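You operate a simulated robot arm through the tools that you are given. There is no shell and no other tool. Be economical: measure what you need, move in short steps, check, and stop when the job is done.

You are at the controls of a simulated two-armed robot. One attempt, no reset.

TASK
Shut the left drawer of the workbench. Take the orange paper cone and put it on the top of the packing table. Open the left drawer of the packing table, put the yellow filter in the inside the left drawer of the packing table, then shut the drawer. Take the green wax ring and put it on top of the yellow wiper. Take the filter from the upper shelf of the collector cabinet and put it on the low shelf of the packing table. The order is free.

The check looks at the end state, three seconds after you hand in, the way a careful person would. Anything else that was tipped, shoved, dropped, spilled or broken makes it a failure.

THE ROBOT
Two 7-joint arms with two-finger parallel grippers on one trunk, on a base that drives. Base frame: it is fixed to the floor where the robot stands at the start and does not move with it; the origin is under the middle of the robot, x ahead of it, y to its left, z up. Readings come in mm, rad, newtons and seconds.
The left shoulder is at the start at [50, 177, 1054], the right one opposite. With the tool pointing down near the work surface each hand reaches from about 100 to 660 mm from the robot's upright axis, wherever it stands, measured 20 degrees to its own side. Places, roughly: filter [-500, -2000, 500]; green wax ring (4x4x4 cm) [-1100, 2000, 900]; inside the left drawer of the packing table [-2200, 0, 700]; left drawer of the packing table [-2100, 100, 700]; left drawer of the workbench [600, 200, 800]; low shelf of the packing table [-2800, 300, 200]; orange paper cone (7x7x17 cm) [-700, 1300, 1000]; top of the packing table [-2800, 300, 800]; yellow filter (7x7x5 cm) [-700, 1600, 900]; yellow wiper (8x5x4 cm) [-1600, -800, 800]. Payload 3.43 kg a hand.
The tool frame of a hand sits at the grasp point between the pads (the TCP): z along the fingers, y along the line on which they close. The tips reach 34 mm beyond it. Largest opening 128 mm; finger width 24, thickness 12; the body of the gripper, 48 by 130 mm, starts 96 mm behind the TCP.
Orientation is that of the tool frame in the base frame, as a unit quaternion [x, y, z, w]. With the fingers straight down and closing along the base's y, the tool's x points along the base's -x, its y along +y and its z along -z.

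THE INTERFACE
- The arms move only by the tool send_rows. It takes "left_rows", "right_rows" or both (then of equal length, played together; a hand with none holds still); each is a list of rows, each a list of 7 numbers: the shift along the tool's x, y, z in mm, then the turn, a rotation vector about the tool's x, y, z in rad, then the finger opening in mm, from 0 to 128. In form: [[x, y, z, rx, ry, rz, claw], ...]. A call has 1 to 8 rows; each row shifts and turns the commanded pose from where the row before left it, along the tool's axes as they then stand. Rows are played at 5 a second. More than 50 mm and 0.15 rad between two rows, or a gripper value outside its range, and nothing of the call is played. Where a pose cannot be reached the arm comes as near as it can. A force on the tool above 40 N (or 10 N above the force at the start of the call, whichever is more), or a blocked arm, ends the call early, and 0.2 s more pass. The fingers move at their own pace (about 108 mm/s each) and stop on an object; they squeeze with about 30 N. The grip force told is the motor's: it shows also when the fingers shut on nothing. Time passes only in rows, and 0.2 s behind the last, so rows that do not move let the fingers close. It gives the time, the measured TCP pose, the force on the tool (base axes), the opening and the grip force at its end, in the units of the frame above (readings bear some noise), with the torque about the TCP (base axes, N m) and any sound that the robot's microphone picked up, and new pictures: "pictures" is both (left out), scene, wrist or none (wrist: the cameras of the hands that moved).
- Cameras (640 x 400 px; columns grow to the right, rows downward): "scene" is now at [153.7, 5.6, 1208]; the picture's right is [0.07, -1.00, 0.00], its down [-0.65, -0.05, -0.76] and it looks along [0.76, 0.06, -0.65] (base axes); focal length 223 px, centre (320, 200). "left" rides on the left gripper at [76, 11, -160] in its tool frame; the picture's right is [-0.15, 0.99, 0.00], its down [-0.88, -0.13, -0.46] and it looks along [-0.45, -0.07, 0.89] (tool axes); focal length 234 px, centre (320, 200). "right" rides on the right gripper at [76, -11, -160] in its tool frame; the picture's right is [0.15, 0.99, 0.00], its down [-0.88, 0.13, -0.46] and it looks along [-0.45, 0.07, 0.89] (tool axes); focal length 234 px, centre (320, 200). There is no depth. A picture from a camera that has moved, and an enlarged one, comes with that camera's place and axes in the base frame and with its lens.
- slide_trunk(by): slides the trunk up (or, below 0, down) by that many mm; the arms and the scene camera ride with it, the base frame stays. It gives what a move gives, with no picture.
- roll_base(legs): drives the robot by 1 to 6 legs, each [ahead, turn to the left] in mm and rad, along the robot's own axes; the way and the turn of a leg run together, so that a leg with both is an arc; at most 1500 mm and 3.142 rad a leg. The arms and the cameras ride along, it lands a little off, and it stops where it bumps. It gives what a move gives, and a new picture of the scene camera.
- head_to(pan, tilt): turns the head with the scene camera to pan (to the left, within 1.396 rad either way) and tilt (down, from -0.506 to 1.204), counted from straight ahead of the robot. It gives what a move gives, and a new picture of the scene camera.
- inspect(camera, box): a new picture of the part [left, top, right, bottom] of that camera's present view, enlarged. It takes no simulated time.
- sign_off(): hands the job in; it is judged then, once.

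Work in short steps. Places have to be worked out from the pictures, the camera data and where the tool is seen: move nearer, look again, correct. Check each grasp and each placing, and mend what went wrong. You have 175 turns and 260 pictures in all, those below and enlarged ones among them. Open the grippers and draw the arms clear of the work before you hand the job in, unless the task says otherwise; then end with one line.

The tools are called as a command line: name --argument value ..., lists and objects as JSON in quotes. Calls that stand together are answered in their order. send_rows: Moves the arms, as the interface text tells. Its arguments: {"type":"object","properties":{"left_rows":{"type":"array"},"right_rows":{"type":"array"},"pictures":{"type":"string","enum":["both","scene","wrist","none"]}},"required":[]} The other tools are called the same way: slide_trunk (by) slides the trunk up or down; roll_base (legs) drives the base; head_to (pan, tilt) turns the head that bears the scene camera; inspect (camera, box) takes an enlarged picture of a part of a camera's view; sign_off () hands the job in.

At the start:

```text
time: 0.0
left_ee_pos: [503.5, 342.4, 1006.3]
left_ee_rot: [0.001, 1.0, 0.001, 0.0]
left_contact_force: [0.6, 0.4, 0.3]
left_wrist_torque: [-0.01, -0.01, -0.01]
left_width: 128.0
left_finger_force: 0.0
right_ee_pos: [477.5, -172.3, 1023.6]
right_ee_rot: [0.0, 1.0, 0.0, 0.0]
right_contact_force: [-0.4, 0.4, 0.1]
right_wrist_torque: [-0.01, -0.03, 0.0]
right_width: 128.0
right_finger_force: 0.0
trunk travel left (down, up): [-225.0, 176.0]
robot x, y, heading: [0.9, -2.0, -0.002]
head pan, tilt: [0.075, 0.705]
```

scene: 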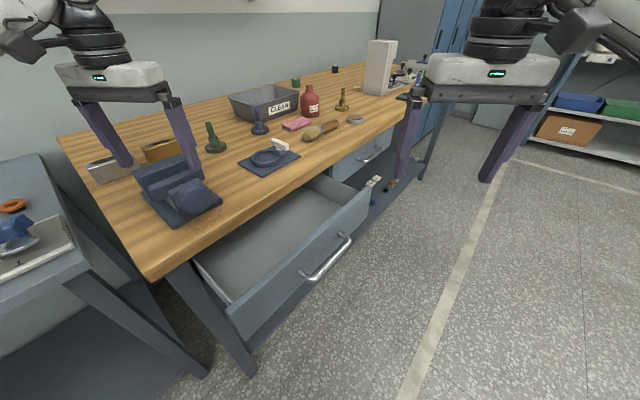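
right: 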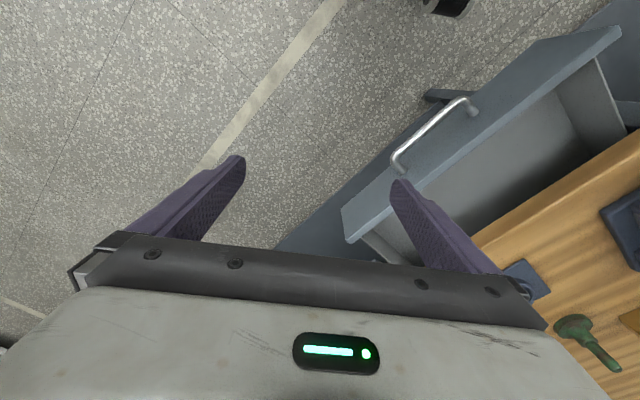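
left: 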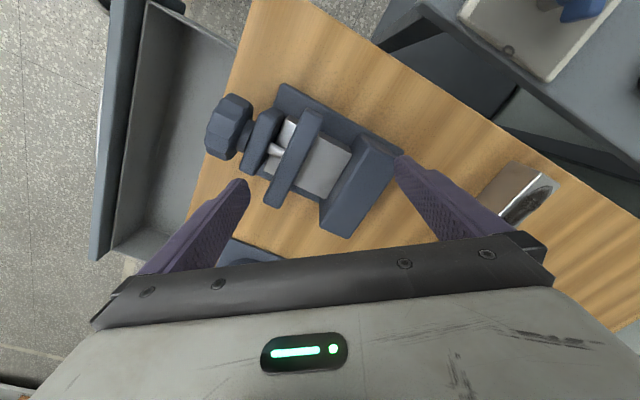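

The left drawer is open, with its handle at about [445, 12, 792] and a closing direction of about [0.58, 0.81]. I'll bring the right hand in front of the handle, high up, with fingers shut, then yaw it to match the drawer front.

send_rows --right_rows '[[24, 42, 0, 0, 0, 0, 0], [24, 42, 0, 0, 0, 0, 0], [25, 43, 0, 0, 0, 0, 0]]' --pictures "none"

send_rows --right_rows '[[0, 0, 0, 0, 0, -0.134, 0], [0, 0, 0, 0, 0, -0.134, 0], [0, 0, 0, 0, 0, -0.134, 0], [0, 0, 0, 0, 0, -0.134, 0], [0, 0, 0, 0, 0, -0.134, 0], [0, 0, 0, 0, 0, -0.134, 0], [0, 0, 0, 0, 0, -0.134, 0]]' --pictures "both"

```text
time: 0.8
left_ee_pos: [504.1, 342.1, 1005.8]
left_ee_rot: [0.0, 1.0, 0.0, 0.0]
left_contact_force: [0.6, 0.1, 0.7]
left_wrist_torque: [0.02, -0.03, 0.03]
left_width: 127.9
left_finger_force: 0.1
right_ee_pos: [403.9, -45.1, 1025.4]
right_ee_rot: [0.001, 1.0, 0.001, 0.0]
right_contact_force: [-0.2, -0.2, 0.3]
right_wrist_torque: [-0.01, 0.03, 0.01]
right_width: 0.0
right_finger_force: 30.3
trunk travel left (down, up): [-225.0, 176.0]
robot x, y, heading: [-0.1, 1.0, 0.0]
head pan, tilt: [0.075, 0.705]
```

```text
time: 2.4
left_ee_pos: [505.1, 342.5, 1006.3]
left_ee_rot: [0.0, 1.0, 0.001, 0.0]
left_contact_force: [0.0, 0.1, 0.0]
left_wrist_torque: [-0.01, -0.02, 0.02]
left_width: 128.0
left_finger_force: 0.1
right_ee_pos: [404.8, -45.9, 1023.3]
right_ee_rot: [-0.453, 0.892, 0.0, 0.0]
right_contact_force: [-0.4, -0.2, 0.1]
right_wrist_torque: [-0.03, -0.02, -0.05]
right_width: 0.0
right_finger_force: 29.9
trunk travel left (down, up): [-225.0, 176.0]
robot x, y, heading: [-0.9, -4.5, 0.0]
head pan, tilt: [0.075, 0.705]
camera scene: at [153.7, 5.6, 1208.0], right [0.07, -1.0, 0.0], down [-0.65, -0.05, -0.76], along [0.76, 0.06, -0.65], focal length 223 px, centre (320, 200)
camera right: at [369.8, -113.6, 1183.9], right [-0.89, 0.47, 0.0], down [0.41, 0.79, 0.46], along [0.21, 0.4, -0.89], focal length 234 px, centre (320, 200)
```

scene: 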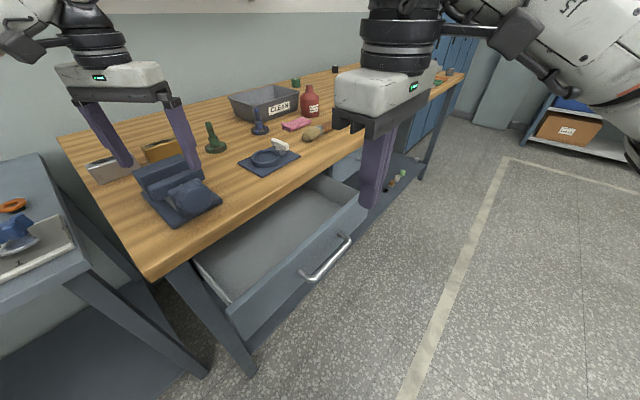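
right: 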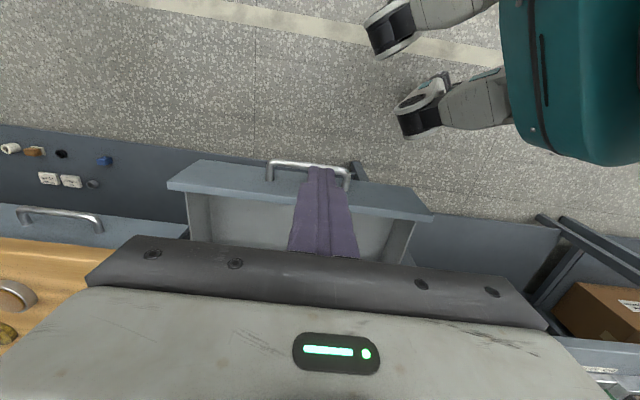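

The fingers line up with the handle. I'll lower to tip height at the handle.

send_rows --right_rows '[[0, 0, 48, 0, 0, 0, 0], [0, 0, 48, 0, 0, 0, 0], [0, 0, 48, 0, 0, 0, 0], [0, 0, 48, 0, 0, 0, 0]]' --pictures "both"

```text
time: 3.4
left_ee_pos: [505.2, 343.1, 1005.8]
left_ee_rot: [0.0, 1.0, 0.0, 0.0]
left_contact_force: [0.0, 0.6, 0.6]
left_wrist_torque: [-0.03, -0.02, 0.0]
left_width: 128.2
left_finger_force: 0.1
right_ee_pos: [405.4, -46.8, 831.6]
right_ee_rot: [-0.452, 0.892, 0.0, 0.0]
right_contact_force: [-0.2, -0.6, -0.3]
right_wrist_torque: [0.0, 0.02, -0.04]
right_width: 0.1
right_finger_force: 30.4
trunk travel left (down, up): [-225.0, 176.0]
robot x, y, heading: [1.4, 0.3, 0.001]
head pan, tilt: [0.075, 0.705]
camera scene: at [153.8, 5.5, 1208.0], right [0.07, -1.0, 0.0], down [-0.65, -0.05, -0.76], along [0.76, 0.06, -0.65], focal length 223 px, centre (320, 200)
camera right: at [370.2, -114.7, 991.8], right [-0.88, 0.47, 0.0], down [0.42, 0.79, 0.46], along [0.21, 0.4, -0.89], focal length 234 px, centre (320, 200)
```

scene: 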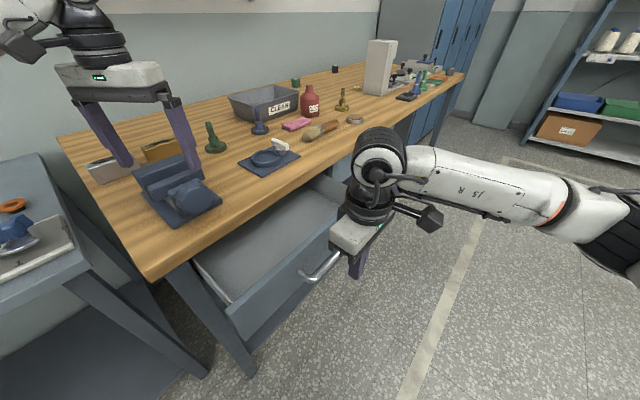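
right: 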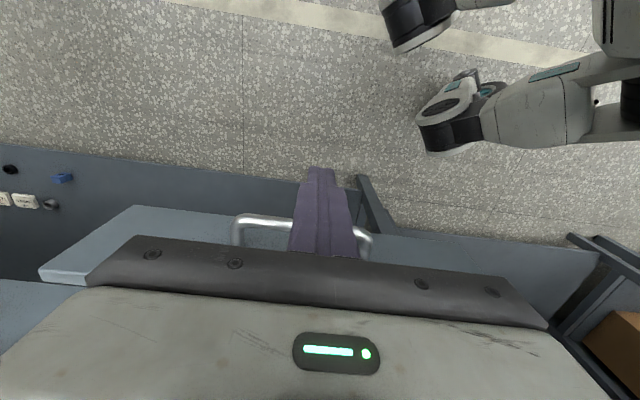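

Tips are in front of the bar. I'll lower slightly more and push along -x of the tool.

send_rows --right_rows '[[0, 0, 18, 0, 0, 0, 0], [-40, 0, 0, 0, 0, 0, 0], [-40, 0, 0, 0, 0, 0, 0], [-35, 0, 0, 0, 0, 0, 0], [-35, 0, 0, 0, 0, 0, 0]]' --pictures "both"

```text
time: 4.6
left_ee_pos: [504.9, 344.2, 1006.4]
left_ee_rot: [0.0, 1.0, 0.001, 0.0]
left_contact_force: [-0.3, -0.4, 0.6]
left_wrist_torque: [-0.01, 0.01, 0.01]
left_width: 128.1
left_finger_force: 0.0
right_ee_pos: [495.1, 75.0, 815.2]
right_ee_rot: [-0.452, 0.892, 0.001, 0.001]
right_contact_force: [0.8, 0.2, 0.3]
right_wrist_torque: [0.01, -0.01, 0.0]
right_width: 0.0
right_finger_force: 30.1
trunk travel left (down, up): [-225.0, 176.0]
robot x, y, heading: [4.9, 0.1, -0.004]
head pan, tilt: [0.075, 0.705]
camera scene: at [153.8, 6.2, 1207.9], right [0.07, -1.0, 0.0], down [-0.65, -0.05, -0.76], along [0.76, 0.06, -0.65], focal length 223 px, centre (320, 200)
camera right: at [459.0, 8.3, 974.5], right [-0.88, 0.47, 0.0], down [0.42, 0.79, 0.46], along [0.21, 0.4, -0.89], focal length 234 px, centre (320, 200)
```

scene: 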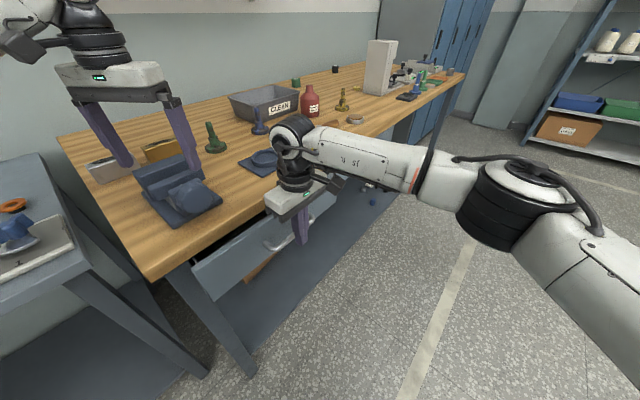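
right: 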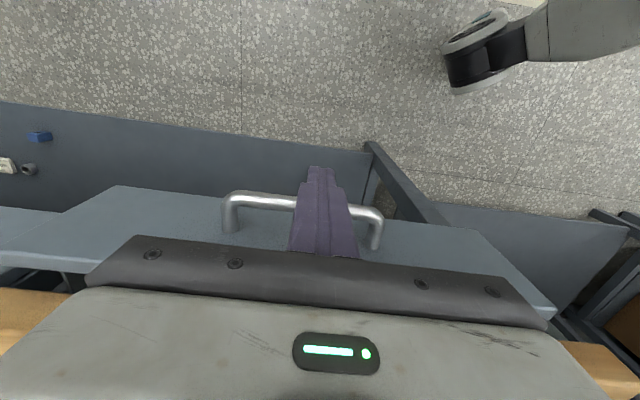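

The drawer is moving in with little force. I'll continue in small steps.

send_rows --right_rows '[[-15, 0, 0, 0, 0, 0, 0], [-15, 0, 0, 0, 0, 0, 0], [-15, 0, 0, 0, 0, 0, 0]]' --pictures "both"

```text
time: 5.4
left_ee_pos: [504.0, 342.8, 1006.1]
left_ee_rot: [0.001, 1.0, -0.001, 0.0]
left_contact_force: [-0.5, 0.4, 0.4]
left_wrist_torque: [0.04, -0.01, -0.04]
left_width: 127.9
left_finger_force: 0.0
right_ee_pos: [507.4, 93.5, 814.5]
right_ee_rot: [-0.451, 0.892, 0.001, -0.001]
right_contact_force: [0.0, -0.1, 0.3]
right_wrist_torque: [-0.02, 0.0, 0.02]
right_width: 0.3
right_finger_force: 29.5
right hand out of reach, approached as far as the arm can: row 2, 3
trunk travel left (down, up): [-225.0, 176.0]
robot x, y, heading: [-1.2, 1.8, -0.002]
head pan, tilt: [0.075, 0.705]
camera scene: at [153.7, 5.7, 1208.0], right [0.07, -1.0, 0.0], down [-0.65, -0.05, -0.76], along [0.76, 0.06, -0.65], focal length 223 px, centre (320, 200)
camera right: at [471.9, 25.6, 974.5], right [-0.88, 0.47, 0.0], down [0.42, 0.79, 0.46], along [0.21, 0.4, -0.89], focal length 234 px, centre (320, 200)
```

scene: 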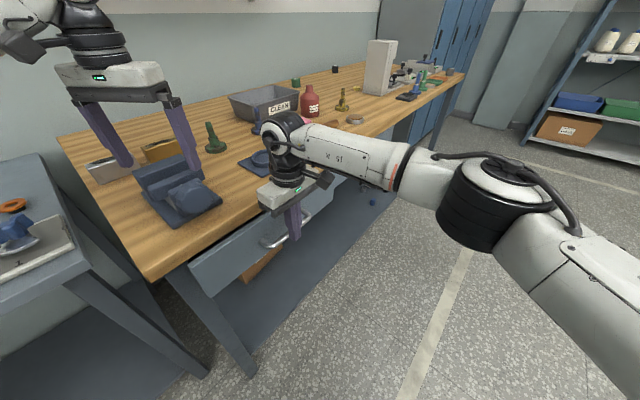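
right: 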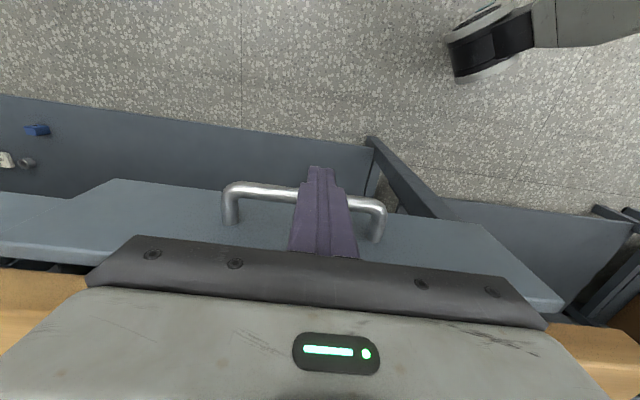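

The right arm is at its reach limit, with a little travel left on the drawer. Turning the base left swings the hand mostly along the push direction, so I'll turn by a small amount and check.

roll_base --legs '[[0, 0.06]]'

inspect --camera "right" --box '[0, 0, 640, 400]'

```text
time: 6.2
left_ee_pos: [482.5, 372.0, 1006.4]
left_ee_rot: [-0.031, 1.0, -0.001, 0.0]
left_contact_force: [0.0, -0.4, -0.4]
left_wrist_torque: [0.01, 0.0, -0.02]
left_width: 128.1
left_finger_force: 0.1
right_ee_pos: [499.8, 126.0, 814.2]
right_ee_rot: [-0.479, 0.878, 0.0, 0.0]
right_contact_force: [-1.1, 1.0, -0.1]
right_wrist_torque: [-0.06, 0.03, 0.01]
right_width: 0.1
right_finger_force: 29.9
trunk travel left (down, up): [-225.0, 176.0]
robot x, y, heading: [1.9, -0.3, 0.062]
head pan, tilt: [0.075, 0.705]
camera scene: at [152.8, 15.4, 1208.0], right [0.13, -0.99, 0.0], down [-0.64, -0.09, -0.76], along [0.76, 0.1, -0.65], focal length 223 px, centre (320, 200)
```

scene: 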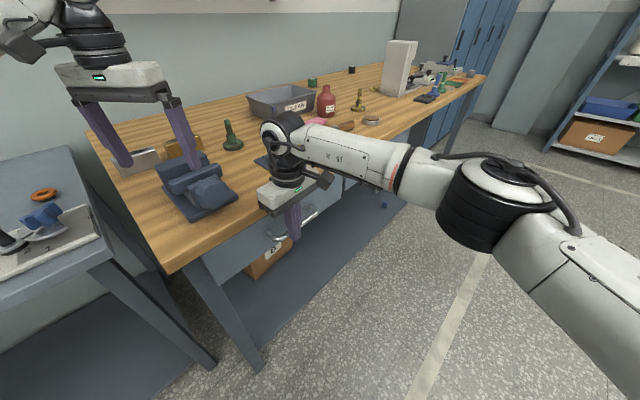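

```text
1.00 times, centred on (320, 200) of right
camera zoom: at [469.1, 54.2, 974.5], right [-0.91, 0.41, 0.0], down [0.37, 0.81, 0.46], along [0.19, 0.42, -0.89], focal length 234 px, centre (320, 200)
```

zoom: 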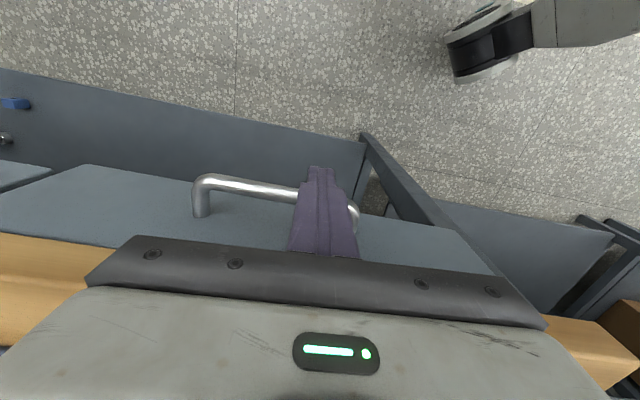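

Nearly shut. The fingers slid along the bar, so I'll re-centre them and push once more with a small turn.

send_rows --right_rows '[[15, 0, 0, 0, 0, 0, 0], [0, -35, 0, 0, 0, 0, 0]]' --pictures "none"

roll_base --legs '[[0, 0.08]]'

inspect --camera "right" --box '[0, 0, 640, 400]'

```text
time: 6.8
left_ee_pos: [483.1, 372.1, 1006.7]
left_ee_rot: [-0.03, 1.0, 0.0, 0.0]
left_contact_force: [-0.7, -0.5, 0.1]
left_wrist_torque: [-0.03, -0.02, 0.01]
left_width: 128.2
left_finger_force: 0.0
right_ee_pos: [512.2, 98.3, 815.0]
right_ee_rot: [-0.478, 0.878, 0.001, 0.0]
right_contact_force: [-0.1, 0.5, 1.0]
right_wrist_torque: [-0.02, 0.01, 0.0]
right_width: 0.0
right_finger_force: 30.5
right hand out of reach, approached as far as the arm can: row 2
trunk travel left (down, up): [-225.0, 176.0]
robot x, y, heading: [3.4, 2.3, 0.064]
head pan, tilt: [0.075, 0.705]
```

```text
time: 7.7
left_ee_pos: [451.3, 409.2, 1006.0]
left_ee_rot: [-0.07, 0.998, -0.001, 0.0]
left_contact_force: [-0.4, 1.2, 0.8]
left_wrist_torque: [-0.03, -0.03, 0.02]
left_width: 127.9
left_finger_force: 0.1
right_ee_pos: [502.0, 139.1, 816.0]
right_ee_rot: [-0.513, 0.858, 0.0, -0.001]
right_contact_force: [0.0, 0.5, 0.4]
right_wrist_torque: [0.0, -0.05, 0.02]
right_width: 0.1
right_finger_force: 30.1
trunk travel left (down, up): [-225.0, 176.0]
robot x, y, heading: [2.1, -0.9, 0.143]
head pan, tilt: [0.075, 0.705]
camera scene: at [151.1, 27.5, 1208.0], right [0.21, -0.98, 0.0], down [-0.63, -0.14, -0.76], along [0.74, 0.16, -0.65], focal length 223 px, centre (320, 200)
```

scene: 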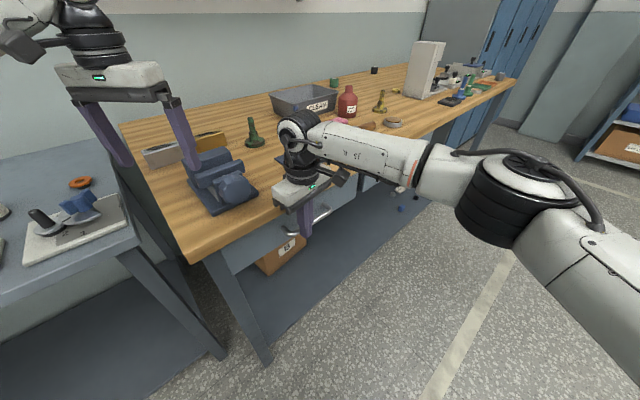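

```text
1.00 times, centred on (320, 200) of right
camera zoom: at [476.6, 66.5, 975.1], right [-0.94, 0.34, 0.0], down [0.3, 0.84, 0.46], along [0.15, 0.43, -0.89], focal length 234 px, centre (320, 200)
```

zoom: 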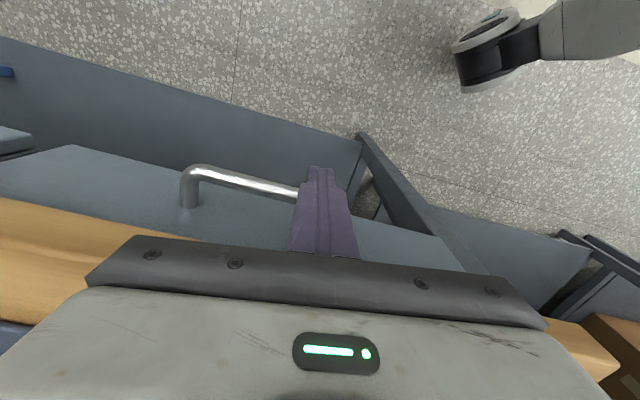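

I'll zoom to judge whether the front is flush with the neighbouring drawer.

inspect --camera "right" --box '[0, 80, 256, 240]'

inspect --camera "scene" --box '[220, 140, 444, 280]'

```text
2.50 times, centred on (128, 160) of right
camera zoom: at [476.6, 66.5, 975.1], right [-0.94, 0.34, 0.0], down [0.3, 0.84, 0.46], along [0.15, 0.43, -0.89], focal length 585 px, centre (800, 300)
```

zoom: 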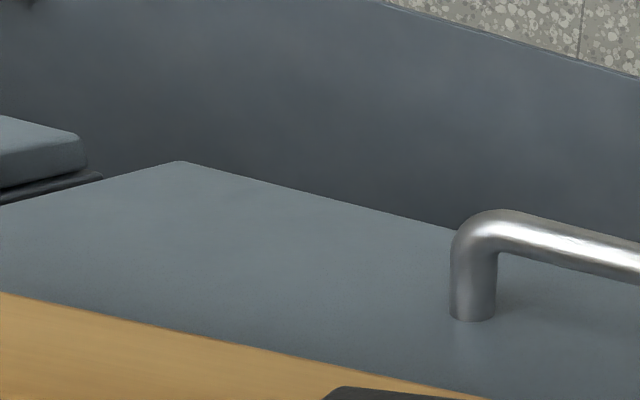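

```text
2.86 times, centred on (332, 210) of scene
camera zoom: at [151.1, 27.5, 1208.0], right [0.21, -0.98, 0.0], down [-0.63, -0.14, -0.76], along [0.74, 0.16, -0.65], focal length 636 px, centre (286, 171)
```

zoom: 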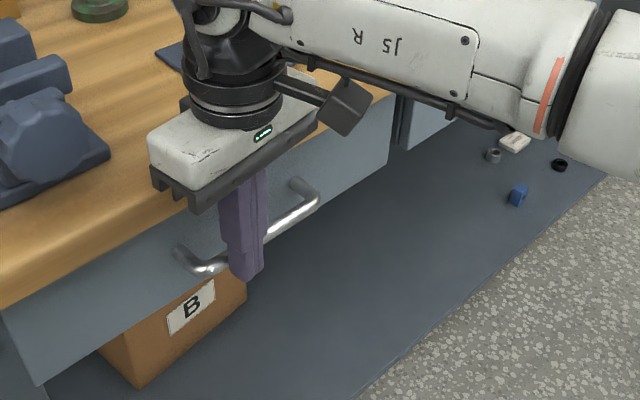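

The lower edges of both drawer fronts are collinear, so the drawer is shut. I'll back off and raise the right hand.

send_rows --right_rows '[[45, 0, 0, 0, 0, 0, 0], [45, 0, 0, 0, 0, 0, 0], [30, 0, -45, 0, 0, 0, 40], [0, 0, -48, 0, 0, 0, 40], [0, 0, -48, 0, 0, 0, 40], [0, 0, -48, 0, 0, 0, 40]]' --pictures "both"

head_to --pan 1.39 --tilt 0.4

head_to --pan -1.39 --tilt 0.4

```text
refused: row 3 steps farther than a row can; nothing moved
```

```text
time: 9.2
left_ee_pos: [451.5, 408.3, 1006.4]
left_ee_rot: [-0.07, 0.998, 0.0, 0.0]
left_contact_force: [0.0, -0.2, -0.5]
left_wrist_torque: [-0.01, 0.0, 0.05]
left_width: 128.2
left_finger_force: 0.0
right_ee_pos: [503.0, 139.5, 815.5]
right_ee_rot: [-0.513, 0.858, 0.0, 0.0]
right_contact_force: [-0.4, 0.0, -0.1]
right_wrist_torque: [-0.01, -0.04, 0.02]
right_width: 0.3
right_finger_force: 29.7
trunk travel left (down, up): [-225.0, 176.0]
robot x, y, heading: [-1.2, -1.6, 0.136]
head pan, tilt: [1.389, 0.4]
camera scene: at [72.5, 101.6, 1235.2], right [1.0, -0.04, 0.0], down [-0.02, -0.39, -0.92], along [0.04, 0.92, -0.39], focal length 223 px, centre (320, 200)
```

scene: 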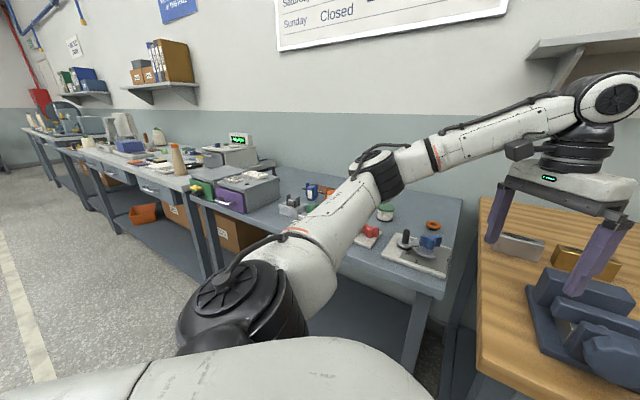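

```text
time: 11.6
left_ee_pos: [453.2, 408.9, 1006.7]
left_ee_rot: [-0.07, 0.998, 0.0, 0.0]
left_contact_force: [0.2, -0.7, -0.4]
left_wrist_torque: [0.0, -0.03, -0.01]
left_width: 127.9
left_finger_force: 0.2
right_ee_pos: [503.2, 138.2, 815.7]
right_ee_rot: [-0.513, 0.858, 0.0, 0.001]
right_contact_force: [-0.1, 0.0, 0.4]
right_wrist_torque: [0.03, 0.0, -0.01]
right_width: 0.0
right_finger_force: 30.0
trunk travel left (down, up): [-225.0, 176.0]
robot x, y, heading: [-0.9, -2.6, 0.138]
head pan, tilt: [-1.389, 0.4]
camera scene: at [97.7, -78.8, 1235.3], right [-0.95, -0.32, 0.0], down [-0.12, 0.37, -0.92], along [0.29, -0.87, -0.39], focal length 223 px, centre (320, 200)
```

scene: 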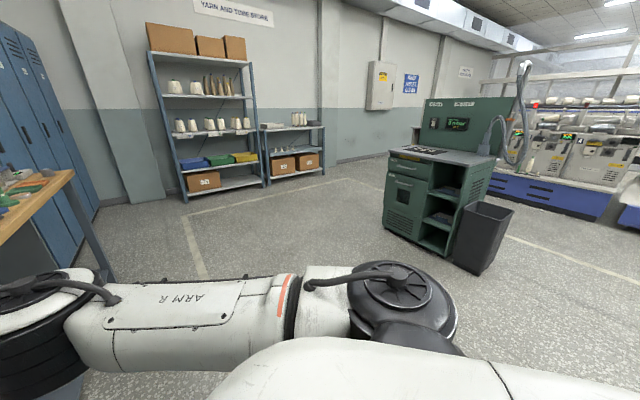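

One row was too long. I'll redo the retreat with legal steps.

send_rows --right_rows '[[45, 0, 0, 0, 0, 0, 0], [45, 0, 0, 0, 0, 0, 0], [30, 0, -30, 0, 0, 0, 0], [0, 0, -48, 0, 0, 0, 0], [0, 0, -48, 0, 0, 0, 0], [0, 0, -48, 0, 0, 0, 0], [0, 0, -48, 0, 0, 0, 0]]' --pictures "wrist"

head_to --pan 1.39 --tilt 0.4

inspect --camera "scene" --box '[20, 80, 276, 240]'

inspect --camera "scene" --box '[180, 120, 436, 280]'

```text
time: 13.2
left_ee_pos: [452.4, 409.8, 1007.3]
left_ee_rot: [-0.069, 0.998, 0.0, 0.001]
left_contact_force: [0.9, -0.4, 0.3]
left_wrist_torque: [-0.01, 0.02, 0.0]
left_width: 127.8
left_finger_force: 0.1
right_ee_pos: [445.1, 33.0, 1037.6]
right_ee_rot: [-0.513, 0.859, 0.002, 0.0]
right_contact_force: [-0.7, 0.0, -0.4]
right_wrist_torque: [-0.03, 0.0, -0.01]
right_width: 0.0
right_finger_force: 30.2
trunk travel left (down, up): [-225.0, 176.0]
robot x, y, heading: [-0.3, -1.1, 0.139]
head pan, tilt: [-1.389, 0.4]
camera right: at [419.6, -39.2, 1197.7], right [-0.94, 0.34, 0.0], down [0.3, 0.84, 0.46], along [0.15, 0.43, -0.89], focal length 234 px, centre (320, 200)
```

right: 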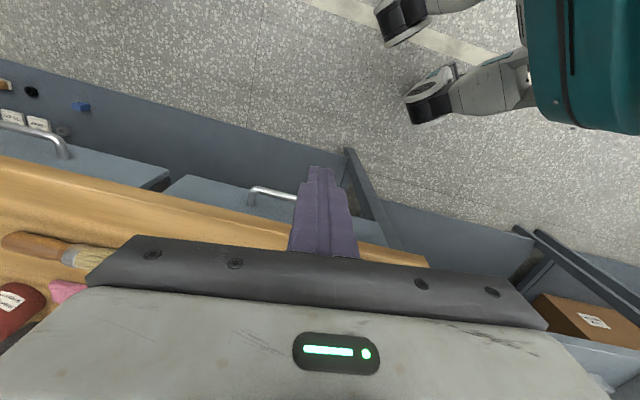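

```text
time: 15.7
left_ee_pos: [451.6, 409.6, 1005.8]
left_ee_rot: [-0.071, 0.998, -0.001, 0.0]
left_contact_force: [0.5, -0.2, -0.1]
left_wrist_torque: [0.0, 0.04, -0.01]
left_width: 128.0
left_finger_force: 0.0
right_ee_pos: [445.4, 33.4, 1037.2]
right_ee_rot: [-0.514, 0.858, 0.0, 0.0]
right_contact_force: [-0.3, -0.4, -0.2]
right_wrist_torque: [0.01, -0.01, -0.02]
right_width: 0.0
right_finger_force: 29.8
trunk travel left (down, up): [-225.0, 176.0]
robot x, y, heading: [-4.8, -2.9, 0.14]
head pan, tilt: [1.389, 0.4]
camera scene: at [72.5, 101.6, 1235.3], right [1.0, -0.04, 0.0], down [-0.02, -0.39, -0.92], along [0.04, 0.92, -0.39], focal length 223 px, centre (320, 200)
```

scene: 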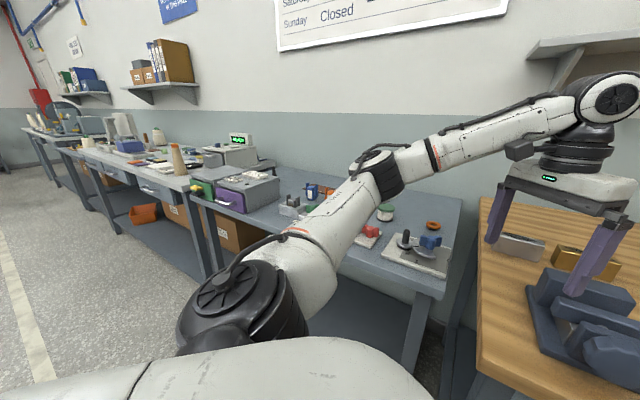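

```text
2.50 times, centred on (148, 160) of scene
camera zoom: at [72.5, 101.6, 1235.3], right [1.0, -0.04, 0.0], down [-0.02, -0.39, -0.92], along [0.04, 0.92, -0.39], focal length 557 px, centre (750, 300)
```

zoom: 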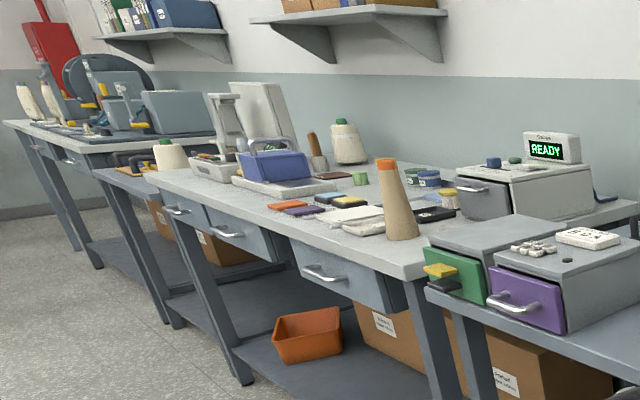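

```text
2.50 times, centred on (308, 200) of scene
camera zoom: at [72.5, 101.6, 1235.3], right [1.0, -0.04, 0.0], down [-0.02, -0.39, -0.92], along [0.04, 0.92, -0.39], focal length 557 px, centre (350, 200)
```

zoom: 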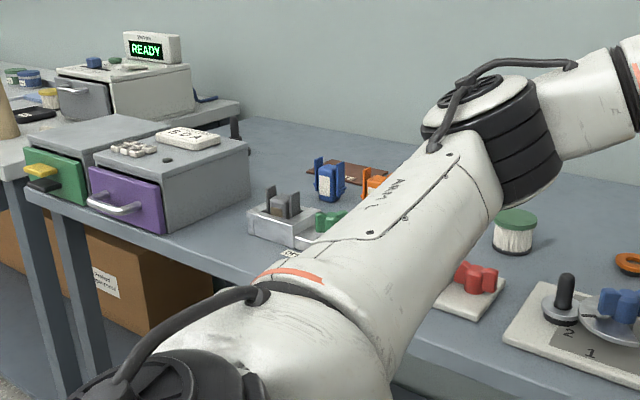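

The cone stands at about [-646, 1318], and the table's front edge runs along [-0.81, 0.59]. I'll raise the trunk for clearance, then back off, drive there and face the table.

slide_trunk --by 170

roll_base --legs '[[-350, 0], [0, 2.119], [1168, 0], [0, -1.318]]'

head_to --pan 0.0 --tilt 0.6

```text
time: 17.6
left_ee_pos: [453.2, 409.1, 1175.7]
left_ee_rot: [-0.07, 0.998, 0.0, 0.001]
left_contact_force: [0.2, 0.2, 0.6]
left_wrist_torque: [0.02, 0.03, 0.0]
left_width: 127.8
left_finger_force: 0.1
right_ee_pos: [445.5, 33.4, 1207.6]
right_ee_rot: [-0.514, 0.858, -0.001, 0.001]
right_contact_force: [-0.3, -0.4, -0.2]
right_wrist_torque: [-0.03, -0.01, 0.02]
right_width: 0.0
right_finger_force: 30.6
trunk travel left (down, up): [-395.0, 6.0]
robot x, y, heading: [0.5, 0.8, 0.14]
head pan, tilt: [1.389, 0.4]
```

```text
time: 33.8
left_ee_pos: [-1104.7, 1446.7, 1176.2]
left_ee_rot: [-0.467, 0.884, 0.0, 0.0]
left_contact_force: [0.8, 0.3, 0.4]
left_wrist_torque: [0.01, 0.07, -0.02]
left_width: 128.1
left_finger_force: 0.2
right_ee_pos: [-832.2, 1188.9, 1207.0]
right_ee_rot: [0.816, -0.578, 0.0, -0.001]
right_contact_force: [0.3, 0.1, 0.4]
right_wrist_torque: [-0.01, 0.06, -0.02]
right_width: 0.1
right_finger_force: 29.9
trunk travel left (down, up): [-395.0, 6.0]
robot x, y, heading: [-1106.2, 835.7, 0.969]
head pan, tilt: [1.389, 0.4]
camera scene: at [-1133.7, 958.8, 1405.3], right [0.7, 0.71, 0.0], down [0.28, -0.27, -0.92], along [-0.65, 0.65, -0.39], focal length 223 px, centre (320, 200)
```

scene: 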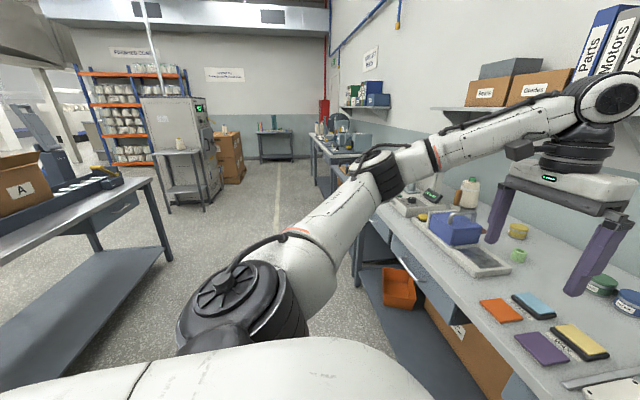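

```text
time: 35.3
left_ee_pos: [-1105.0, 1447.4, 1176.8]
left_ee_rot: [-0.467, 0.884, 0.0, 0.0]
left_contact_force: [0.6, 0.5, -0.2]
left_wrist_torque: [-0.03, 0.03, 0.01]
left_width: 128.0
left_finger_force: 0.0
right_ee_pos: [-831.7, 1188.1, 1207.1]
right_ee_rot: [0.817, -0.577, -0.002, -0.001]
right_contact_force: [0.1, -0.4, 0.0]
right_wrist_torque: [-0.02, 0.01, -0.01]
right_width: 0.0
right_finger_force: 30.7
trunk travel left (down, up): [-395.0, 6.0]
robot x, y, heading: [-1108.0, 833.1, 0.972]
head pan, tilt: [0.0, 0.6]
camera scene: at [-1018.4, 966.6, 1387.0], right [0.83, -0.56, 0.0], down [-0.32, -0.47, -0.83], along [0.47, 0.68, -0.56], focal length 223 px, centre (320, 200)
```

scene: 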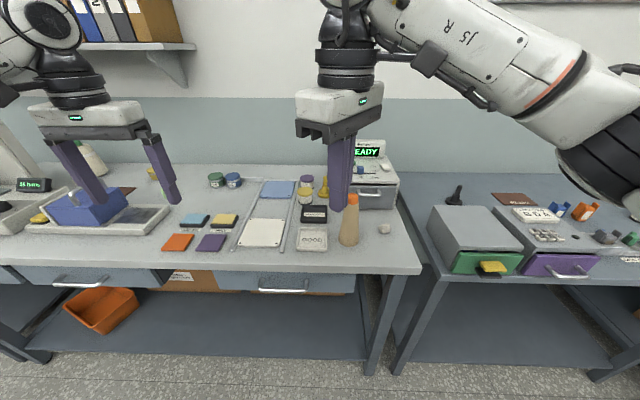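

I'm facing the table. I'll zoom in for details and also look from the left wrist.

inspect --camera "scene" --box '[150, 140, 406, 300]'

inspect --camera "left" --box '[0, 0, 640, 400]'

inspect --camera "right" --box '[0, 0, 640, 400]'

```text
2.50 times, centred on (278, 220) of scene
camera zoom: at [-1018.4, 966.6, 1387.0], right [0.83, -0.56, 0.0], down [-0.32, -0.47, -0.83], along [0.47, 0.68, -0.56], focal length 557 px, centre (425, 150)
```

zoom: 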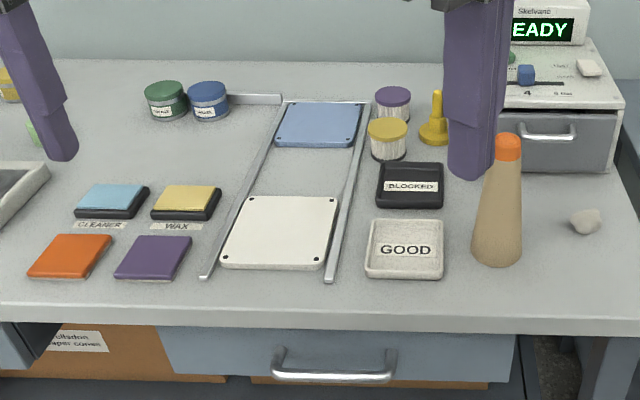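

```text
1.00 times, centred on (320, 200) of left
camera zoom: at [-1156.3, 1390.3, 1337.0], right [-0.73, 0.68, 0.0], down [0.6, 0.65, 0.46], along [0.31, 0.33, -0.89], focal length 234 px, centre (320, 200)
```

zoom: 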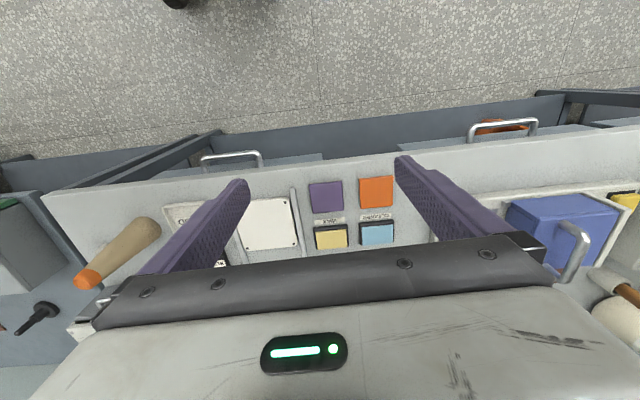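

```text
1.00 times, centred on (320, 200) of right
camera zoom: at [-795.2, 1120.0, 1367.2], right [-0.88, -0.47, 0.0], down [-0.42, 0.79, 0.46], along [-0.21, 0.4, -0.89], focal length 234 px, centre (320, 200)
```

zoom: 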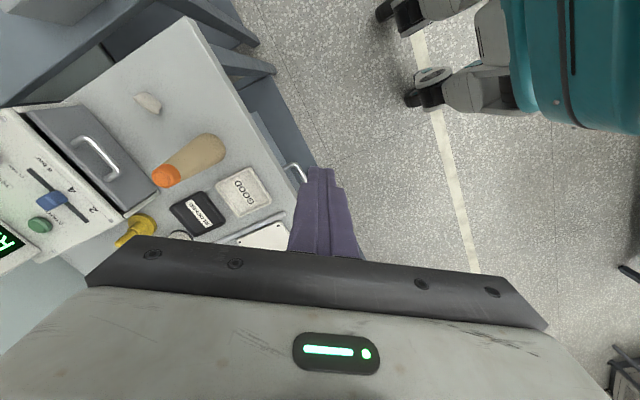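

The yellow filter with the white pleats is at about [-647, 1609], the cone base at [-653, 1331, 867], and the green ring near [-1102, 1979]. The cone is too far away, so I'll drive 250 mm closer with the hands high.

roll_base --legs '[[0, -0.09], [260, 0], [0, 0.06]]'

inspect --camera "right" --box '[0, 0, 640, 400]'

```text
time: 38.1
left_ee_pos: [-922.7, 1646.6, 1176.2]
left_ee_rot: [-0.454, 0.891, -0.001, 0.001]
left_contact_force: [-0.2, 0.3, -0.7]
left_wrist_torque: [-0.01, -0.03, -0.01]
left_width: 128.1
left_finger_force: 0.1
right_ee_pos: [-657.7, 1379.7, 1206.3]
right_ee_rot: [0.808, -0.589, -0.001, 0.0]
right_contact_force: [-0.9, 0.1, -0.2]
right_wrist_torque: [-0.02, -0.08, 0.01]
right_width: 0.0
right_finger_force: 29.8
trunk travel left (down, up): [-395.0, 6.0]
robot x, y, heading: [-942.9, 1036.5, 0.938]
head pan, tilt: [0.0, 0.6]
camera scene: at [-850.9, 1163.6, 1387.0], right [0.81, -0.59, 0.0], down [-0.33, -0.46, -0.83], along [0.49, 0.67, -0.56], focal length 223 px, centre (320, 200)
```

scene: 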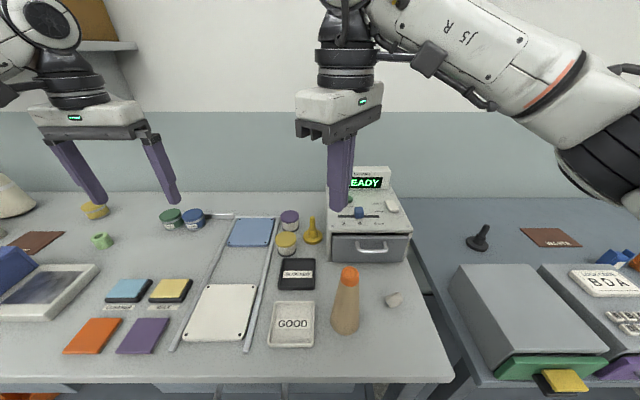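

```text
1.00 times, centred on (320, 200) of right
camera zoom: at [-623.3, 1310.4, 1367.2], right [-0.9, -0.44, 0.0], down [-0.39, 0.8, 0.46], along [-0.2, 0.41, -0.89], focal length 234 px, centre (320, 200)
```

zoom: 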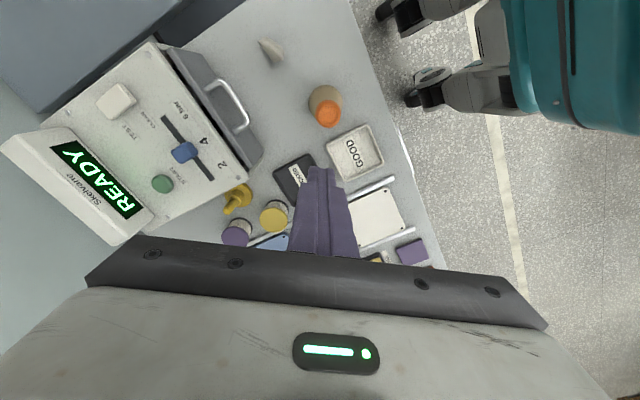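

Triangulating, the cone's top is at [-648, 1344, 1035], with the base on z≈868. I'll place the right hand above it, opened, and descend partway.

send_rows --right_rows '[[37, 2.6, 0, 0, 0, 0, 110], [0, 0, 0, 0, 0, 0, 110], [0, 0, 45, 0, 0, 0, 110], [0, 0, 45, 0, 0, 0, 110], [0, 0, 35, 0, 0, 0, 110]]' --pictures "both"

```text
time: 39.3
left_ee_pos: [-922.6, 1646.2, 1177.2]
left_ee_rot: [-0.454, 0.891, 0.0, 0.0]
left_contact_force: [0.2, 0.4, 0.2]
left_wrist_torque: [-0.01, 0.0, -0.01]
left_width: 128.3
left_finger_force: 0.0
right_ee_pos: [-646.8, 1342.2, 1081.6]
right_ee_rot: [0.808, -0.59, -0.001, -0.001]
right_contact_force: [0.4, 0.9, 1.2]
right_wrist_torque: [-0.02, 0.01, 0.02]
right_width: 110.0
right_finger_force: 0.0
trunk travel left (down, up): [-395.0, 6.0]
robot x, y, heading: [-946.9, 1035.3, 0.942]
head pan, tilt: [0.0, 0.6]
camera scene: at [-849.8, 1163.2, 1387.0], right [0.81, -0.59, 0.0], down [-0.33, -0.46, -0.82], along [0.49, 0.67, -0.57], focal length 223 px, centre (320, 200)
camera right: at [-613.3, 1273.4, 1241.3], right [-0.9, -0.44, 0.0], down [-0.39, 0.8, 0.46], along [-0.2, 0.41, -0.89], focal length 234 px, centre (320, 200)
```

scene: 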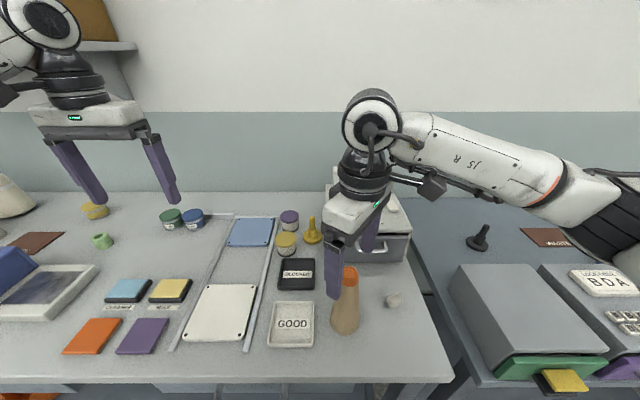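
right: 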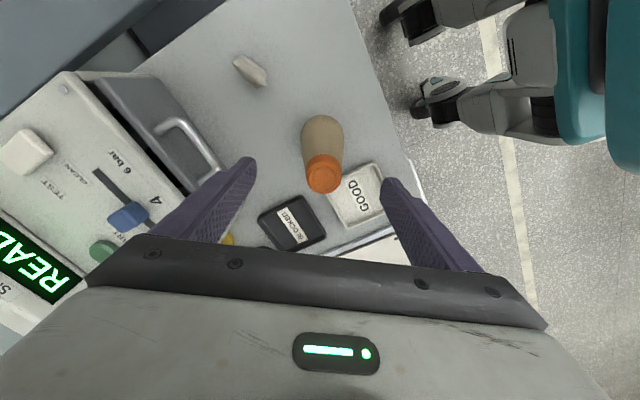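

The cone top is centred between the tips. I'll descend and close.

send_rows --right_rows '[[0, 0, 45, 0, 0, 0, 110], [0, 0, 45, 0, 0, 0, 110], [0, 0, 33, 0, 0, 0, 110], [0, 0, 0, 0, 0, 0, 0], [0, 0, 0, 0, 0, 0, 0], [0, 0, 0, 0, 0, 0, 0]]' --pictures "both"

```text
time: 40.7
left_ee_pos: [-922.2, 1645.6, 1175.9]
left_ee_rot: [-0.454, 0.891, 0.0, -0.001]
left_contact_force: [-0.1, -0.2, 0.6]
left_wrist_torque: [0.0, 0.0, 0.0]
left_width: 127.8
left_finger_force: 0.1
right_ee_pos: [-647.7, 1342.9, 957.8]
right_ee_rot: [0.807, -0.59, 0.0, 0.001]
right_contact_force: [-0.2, -0.1, -0.7]
right_wrist_torque: [-0.02, 0.04, 0.0]
right_width: 55.1
right_finger_force: 29.7
trunk travel left (down, up): [-395.0, 6.0]
robot x, y, heading: [-944.1, 1033.8, 0.94]
head pan, tilt: [0.0, 0.6]
camera scene: at [-850.3, 1163.2, 1387.0], right [0.81, -0.59, 0.0], down [-0.33, -0.46, -0.83], along [0.49, 0.67, -0.56], focal length 223 px, centre (320, 200)
camera right: at [-613.2, 1273.5, 1118.3], right [-0.9, -0.44, 0.0], down [-0.39, 0.8, 0.46], along [-0.2, 0.41, -0.89], focal length 234 px, centre (320, 200)
```

scene: 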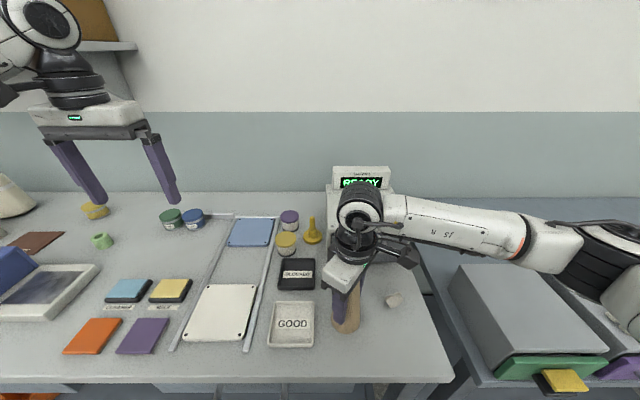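
right: 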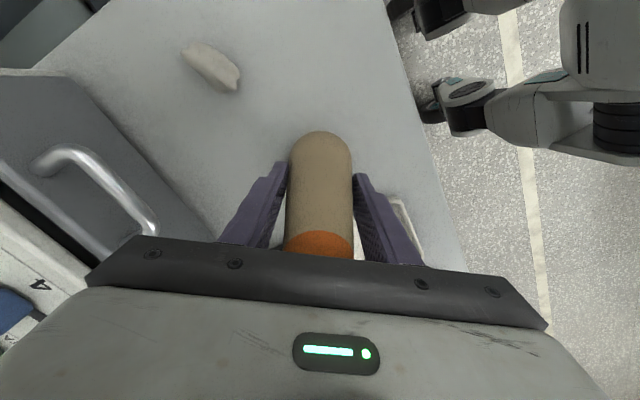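

Gripped at a width of 55 mm. I'll lift and draw back to the right side, close to the body.

send_rows --right_rows '[[0, 0, -45, 0, 0, 0, 0], [0, 0, -45, 0, 0, 0, 0], [0, 0, -45, 0, 0, 0, 0], [0, 0, -45, 0, 0, 0, 0], [48, 0, 0, 0, 0, 0, 0], [48, 0, 0, 0, 0, 0, 0], [48, 0, 0, 0, 0, 0, 0]]' --pictures "both"

inspect --camera "left" --box '[0, 0, 640, 400]'

```text
time: 42.3
left_ee_pos: [-922.3, 1645.2, 1176.8]
left_ee_rot: [-0.454, 0.891, 0.001, 0.001]
left_contact_force: [0.7, -0.1, 0.1]
left_wrist_torque: [0.04, 0.03, 0.0]
left_width: 128.1
left_finger_force: 0.1
right_ee_pos: [-601.6, 1205.2, 1138.1]
right_ee_rot: [0.808, -0.589, 0.0, 0.0]
right_contact_force: [0.4, 0.0, -0.8]
right_wrist_torque: [0.01, -0.01, 0.02]
right_width: 55.1
right_finger_force: 29.7
trunk travel left (down, up): [-395.0, 6.0]
robot x, y, heading: [-938.7, 1034.6, 0.94]
head pan, tilt: [0.0, 0.6]
camera scene: at [-849.6, 1161.8, 1387.2], right [0.81, -0.59, 0.0], down [-0.33, -0.46, -0.83], along [0.49, 0.67, -0.56], focal length 223 px, centre (320, 200)
camera right: at [-567.6, 1135.2, 1299.6], right [-0.9, -0.44, 0.0], down [-0.39, 0.8, 0.46], along [-0.2, 0.41, -0.89], focal length 234 px, centre (320, 200)
```

scene: 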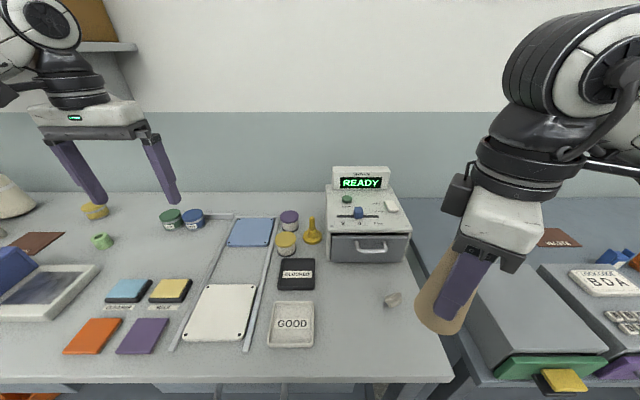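
right: 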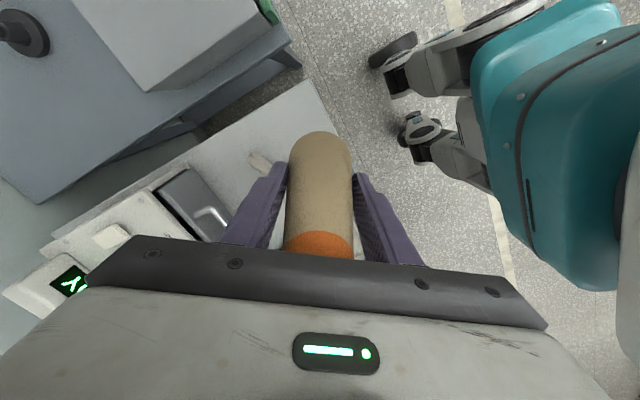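

```text
1.00 times, centred on (320, 200) of left
camera zoom: at [-975.2, 1589.5, 1337.9], right [-0.71, 0.7, 0.0], down [0.62, 0.64, 0.46], along [0.32, 0.33, -0.89], focal length 234 px, centre (320, 200)
```

zoom: 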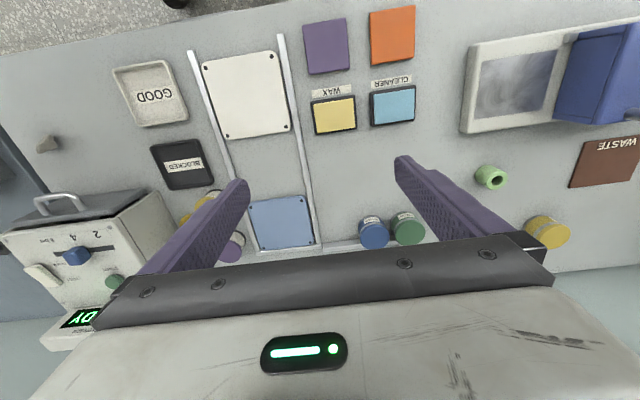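

The filter is nearly at the reach limit, so I'll drive 80 mm closer. Then I'll swing the left hand over the yellow filter for a close look.

roll_base --legs '[[80, 0]]'

send_rows --left_rows '[[-12, -40, 0, 0, 0, 0, 128], [-12, -40, 0, 0, 0, 0, 128], [-12, -40, 0, 0, 0, 0, 128], [-12, -40, 0, 0, 0, 0, 128], [-10, -40, 0, 0, 0, 0, 128], [0, -40, 0, 0, 0, 0, 128]]' --pictures "both"

```text
time: 43.4
left_ee_pos: [-886.2, 1697.4, 1177.1]
left_ee_rot: [-0.453, 0.891, 0.0, 0.0]
left_contact_force: [-0.4, -0.1, 0.9]
left_wrist_torque: [0.04, -0.05, 0.04]
left_width: 128.0
left_finger_force: 0.1
right_ee_pos: [-565.2, 1256.9, 1139.5]
right_ee_rot: [0.807, -0.59, 0.0, -0.001]
right_contact_force: [-0.3, -0.8, 0.5]
right_wrist_torque: [0.07, -0.04, 0.02]
right_width: 55.1
right_finger_force: 29.9
trunk travel left (down, up): [-395.0, 6.0]
robot x, y, heading: [-904.0, 1088.2, 0.938]
head pan, tilt: [0.0, 0.6]
stopped in leg 1: the robot was blocked; the commanded pose is now the measured one
camera scene: at [-813.4, 1213.7, 1387.3], right [0.81, -0.59, 0.0], down [-0.33, -0.46, -0.83], along [0.49, 0.67, -0.56], focal length 223 px, centre (320, 200)
```

scene: 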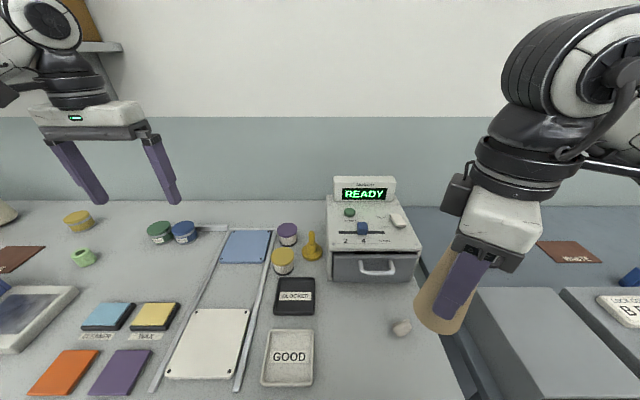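

```text
time: 44.8
left_ee_pos: [-656.1, 1601.3, 1176.6]
left_ee_rot: [-0.454, 0.891, 0.0, -0.001]
left_contact_force: [-0.2, -0.5, 0.1]
left_wrist_torque: [0.03, 0.0, 0.02]
left_width: 128.1
left_finger_force: 0.0
right_ee_pos: [-564.8, 1258.7, 1139.5]
right_ee_rot: [0.807, -0.59, -0.001, 0.0]
right_contact_force: [-0.7, 0.0, -0.5]
right_wrist_torque: [-0.01, 0.03, 0.01]
right_width: 54.8
right_finger_force: 30.3
trunk travel left (down, up): [-395.0, 6.0]
robot x, y, heading: [-900.5, 1086.5, 0.935]
head pan, tilt: [0.0, 0.6]
camera scene: at [-811.6, 1214.6, 1387.0], right [0.81, -0.59, 0.0], down [-0.33, -0.46, -0.83], along [0.49, 0.67, -0.56], focal length 223 px, centre (320, 200)
camera left: at [-709.1, 1547.4, 1336.5], right [-0.71, 0.7, 0.0], down [0.62, 0.64, 0.45], along [0.32, 0.32, -0.89], focal length 234 px, centre (320, 200)
```

scene: 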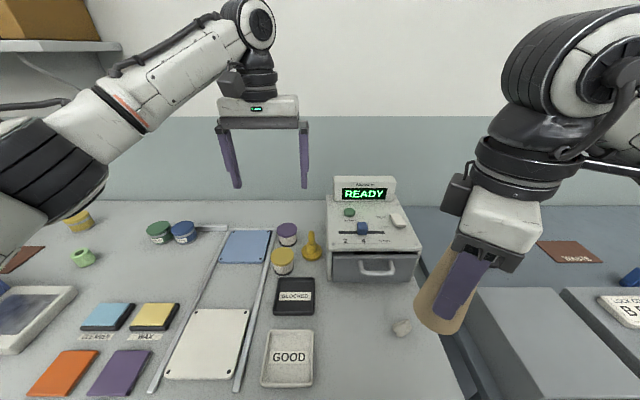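
left: 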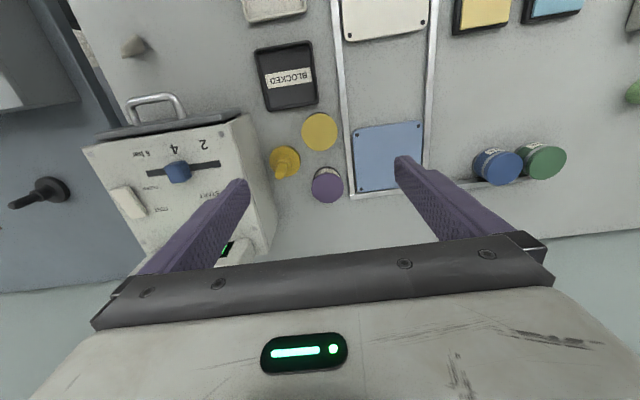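

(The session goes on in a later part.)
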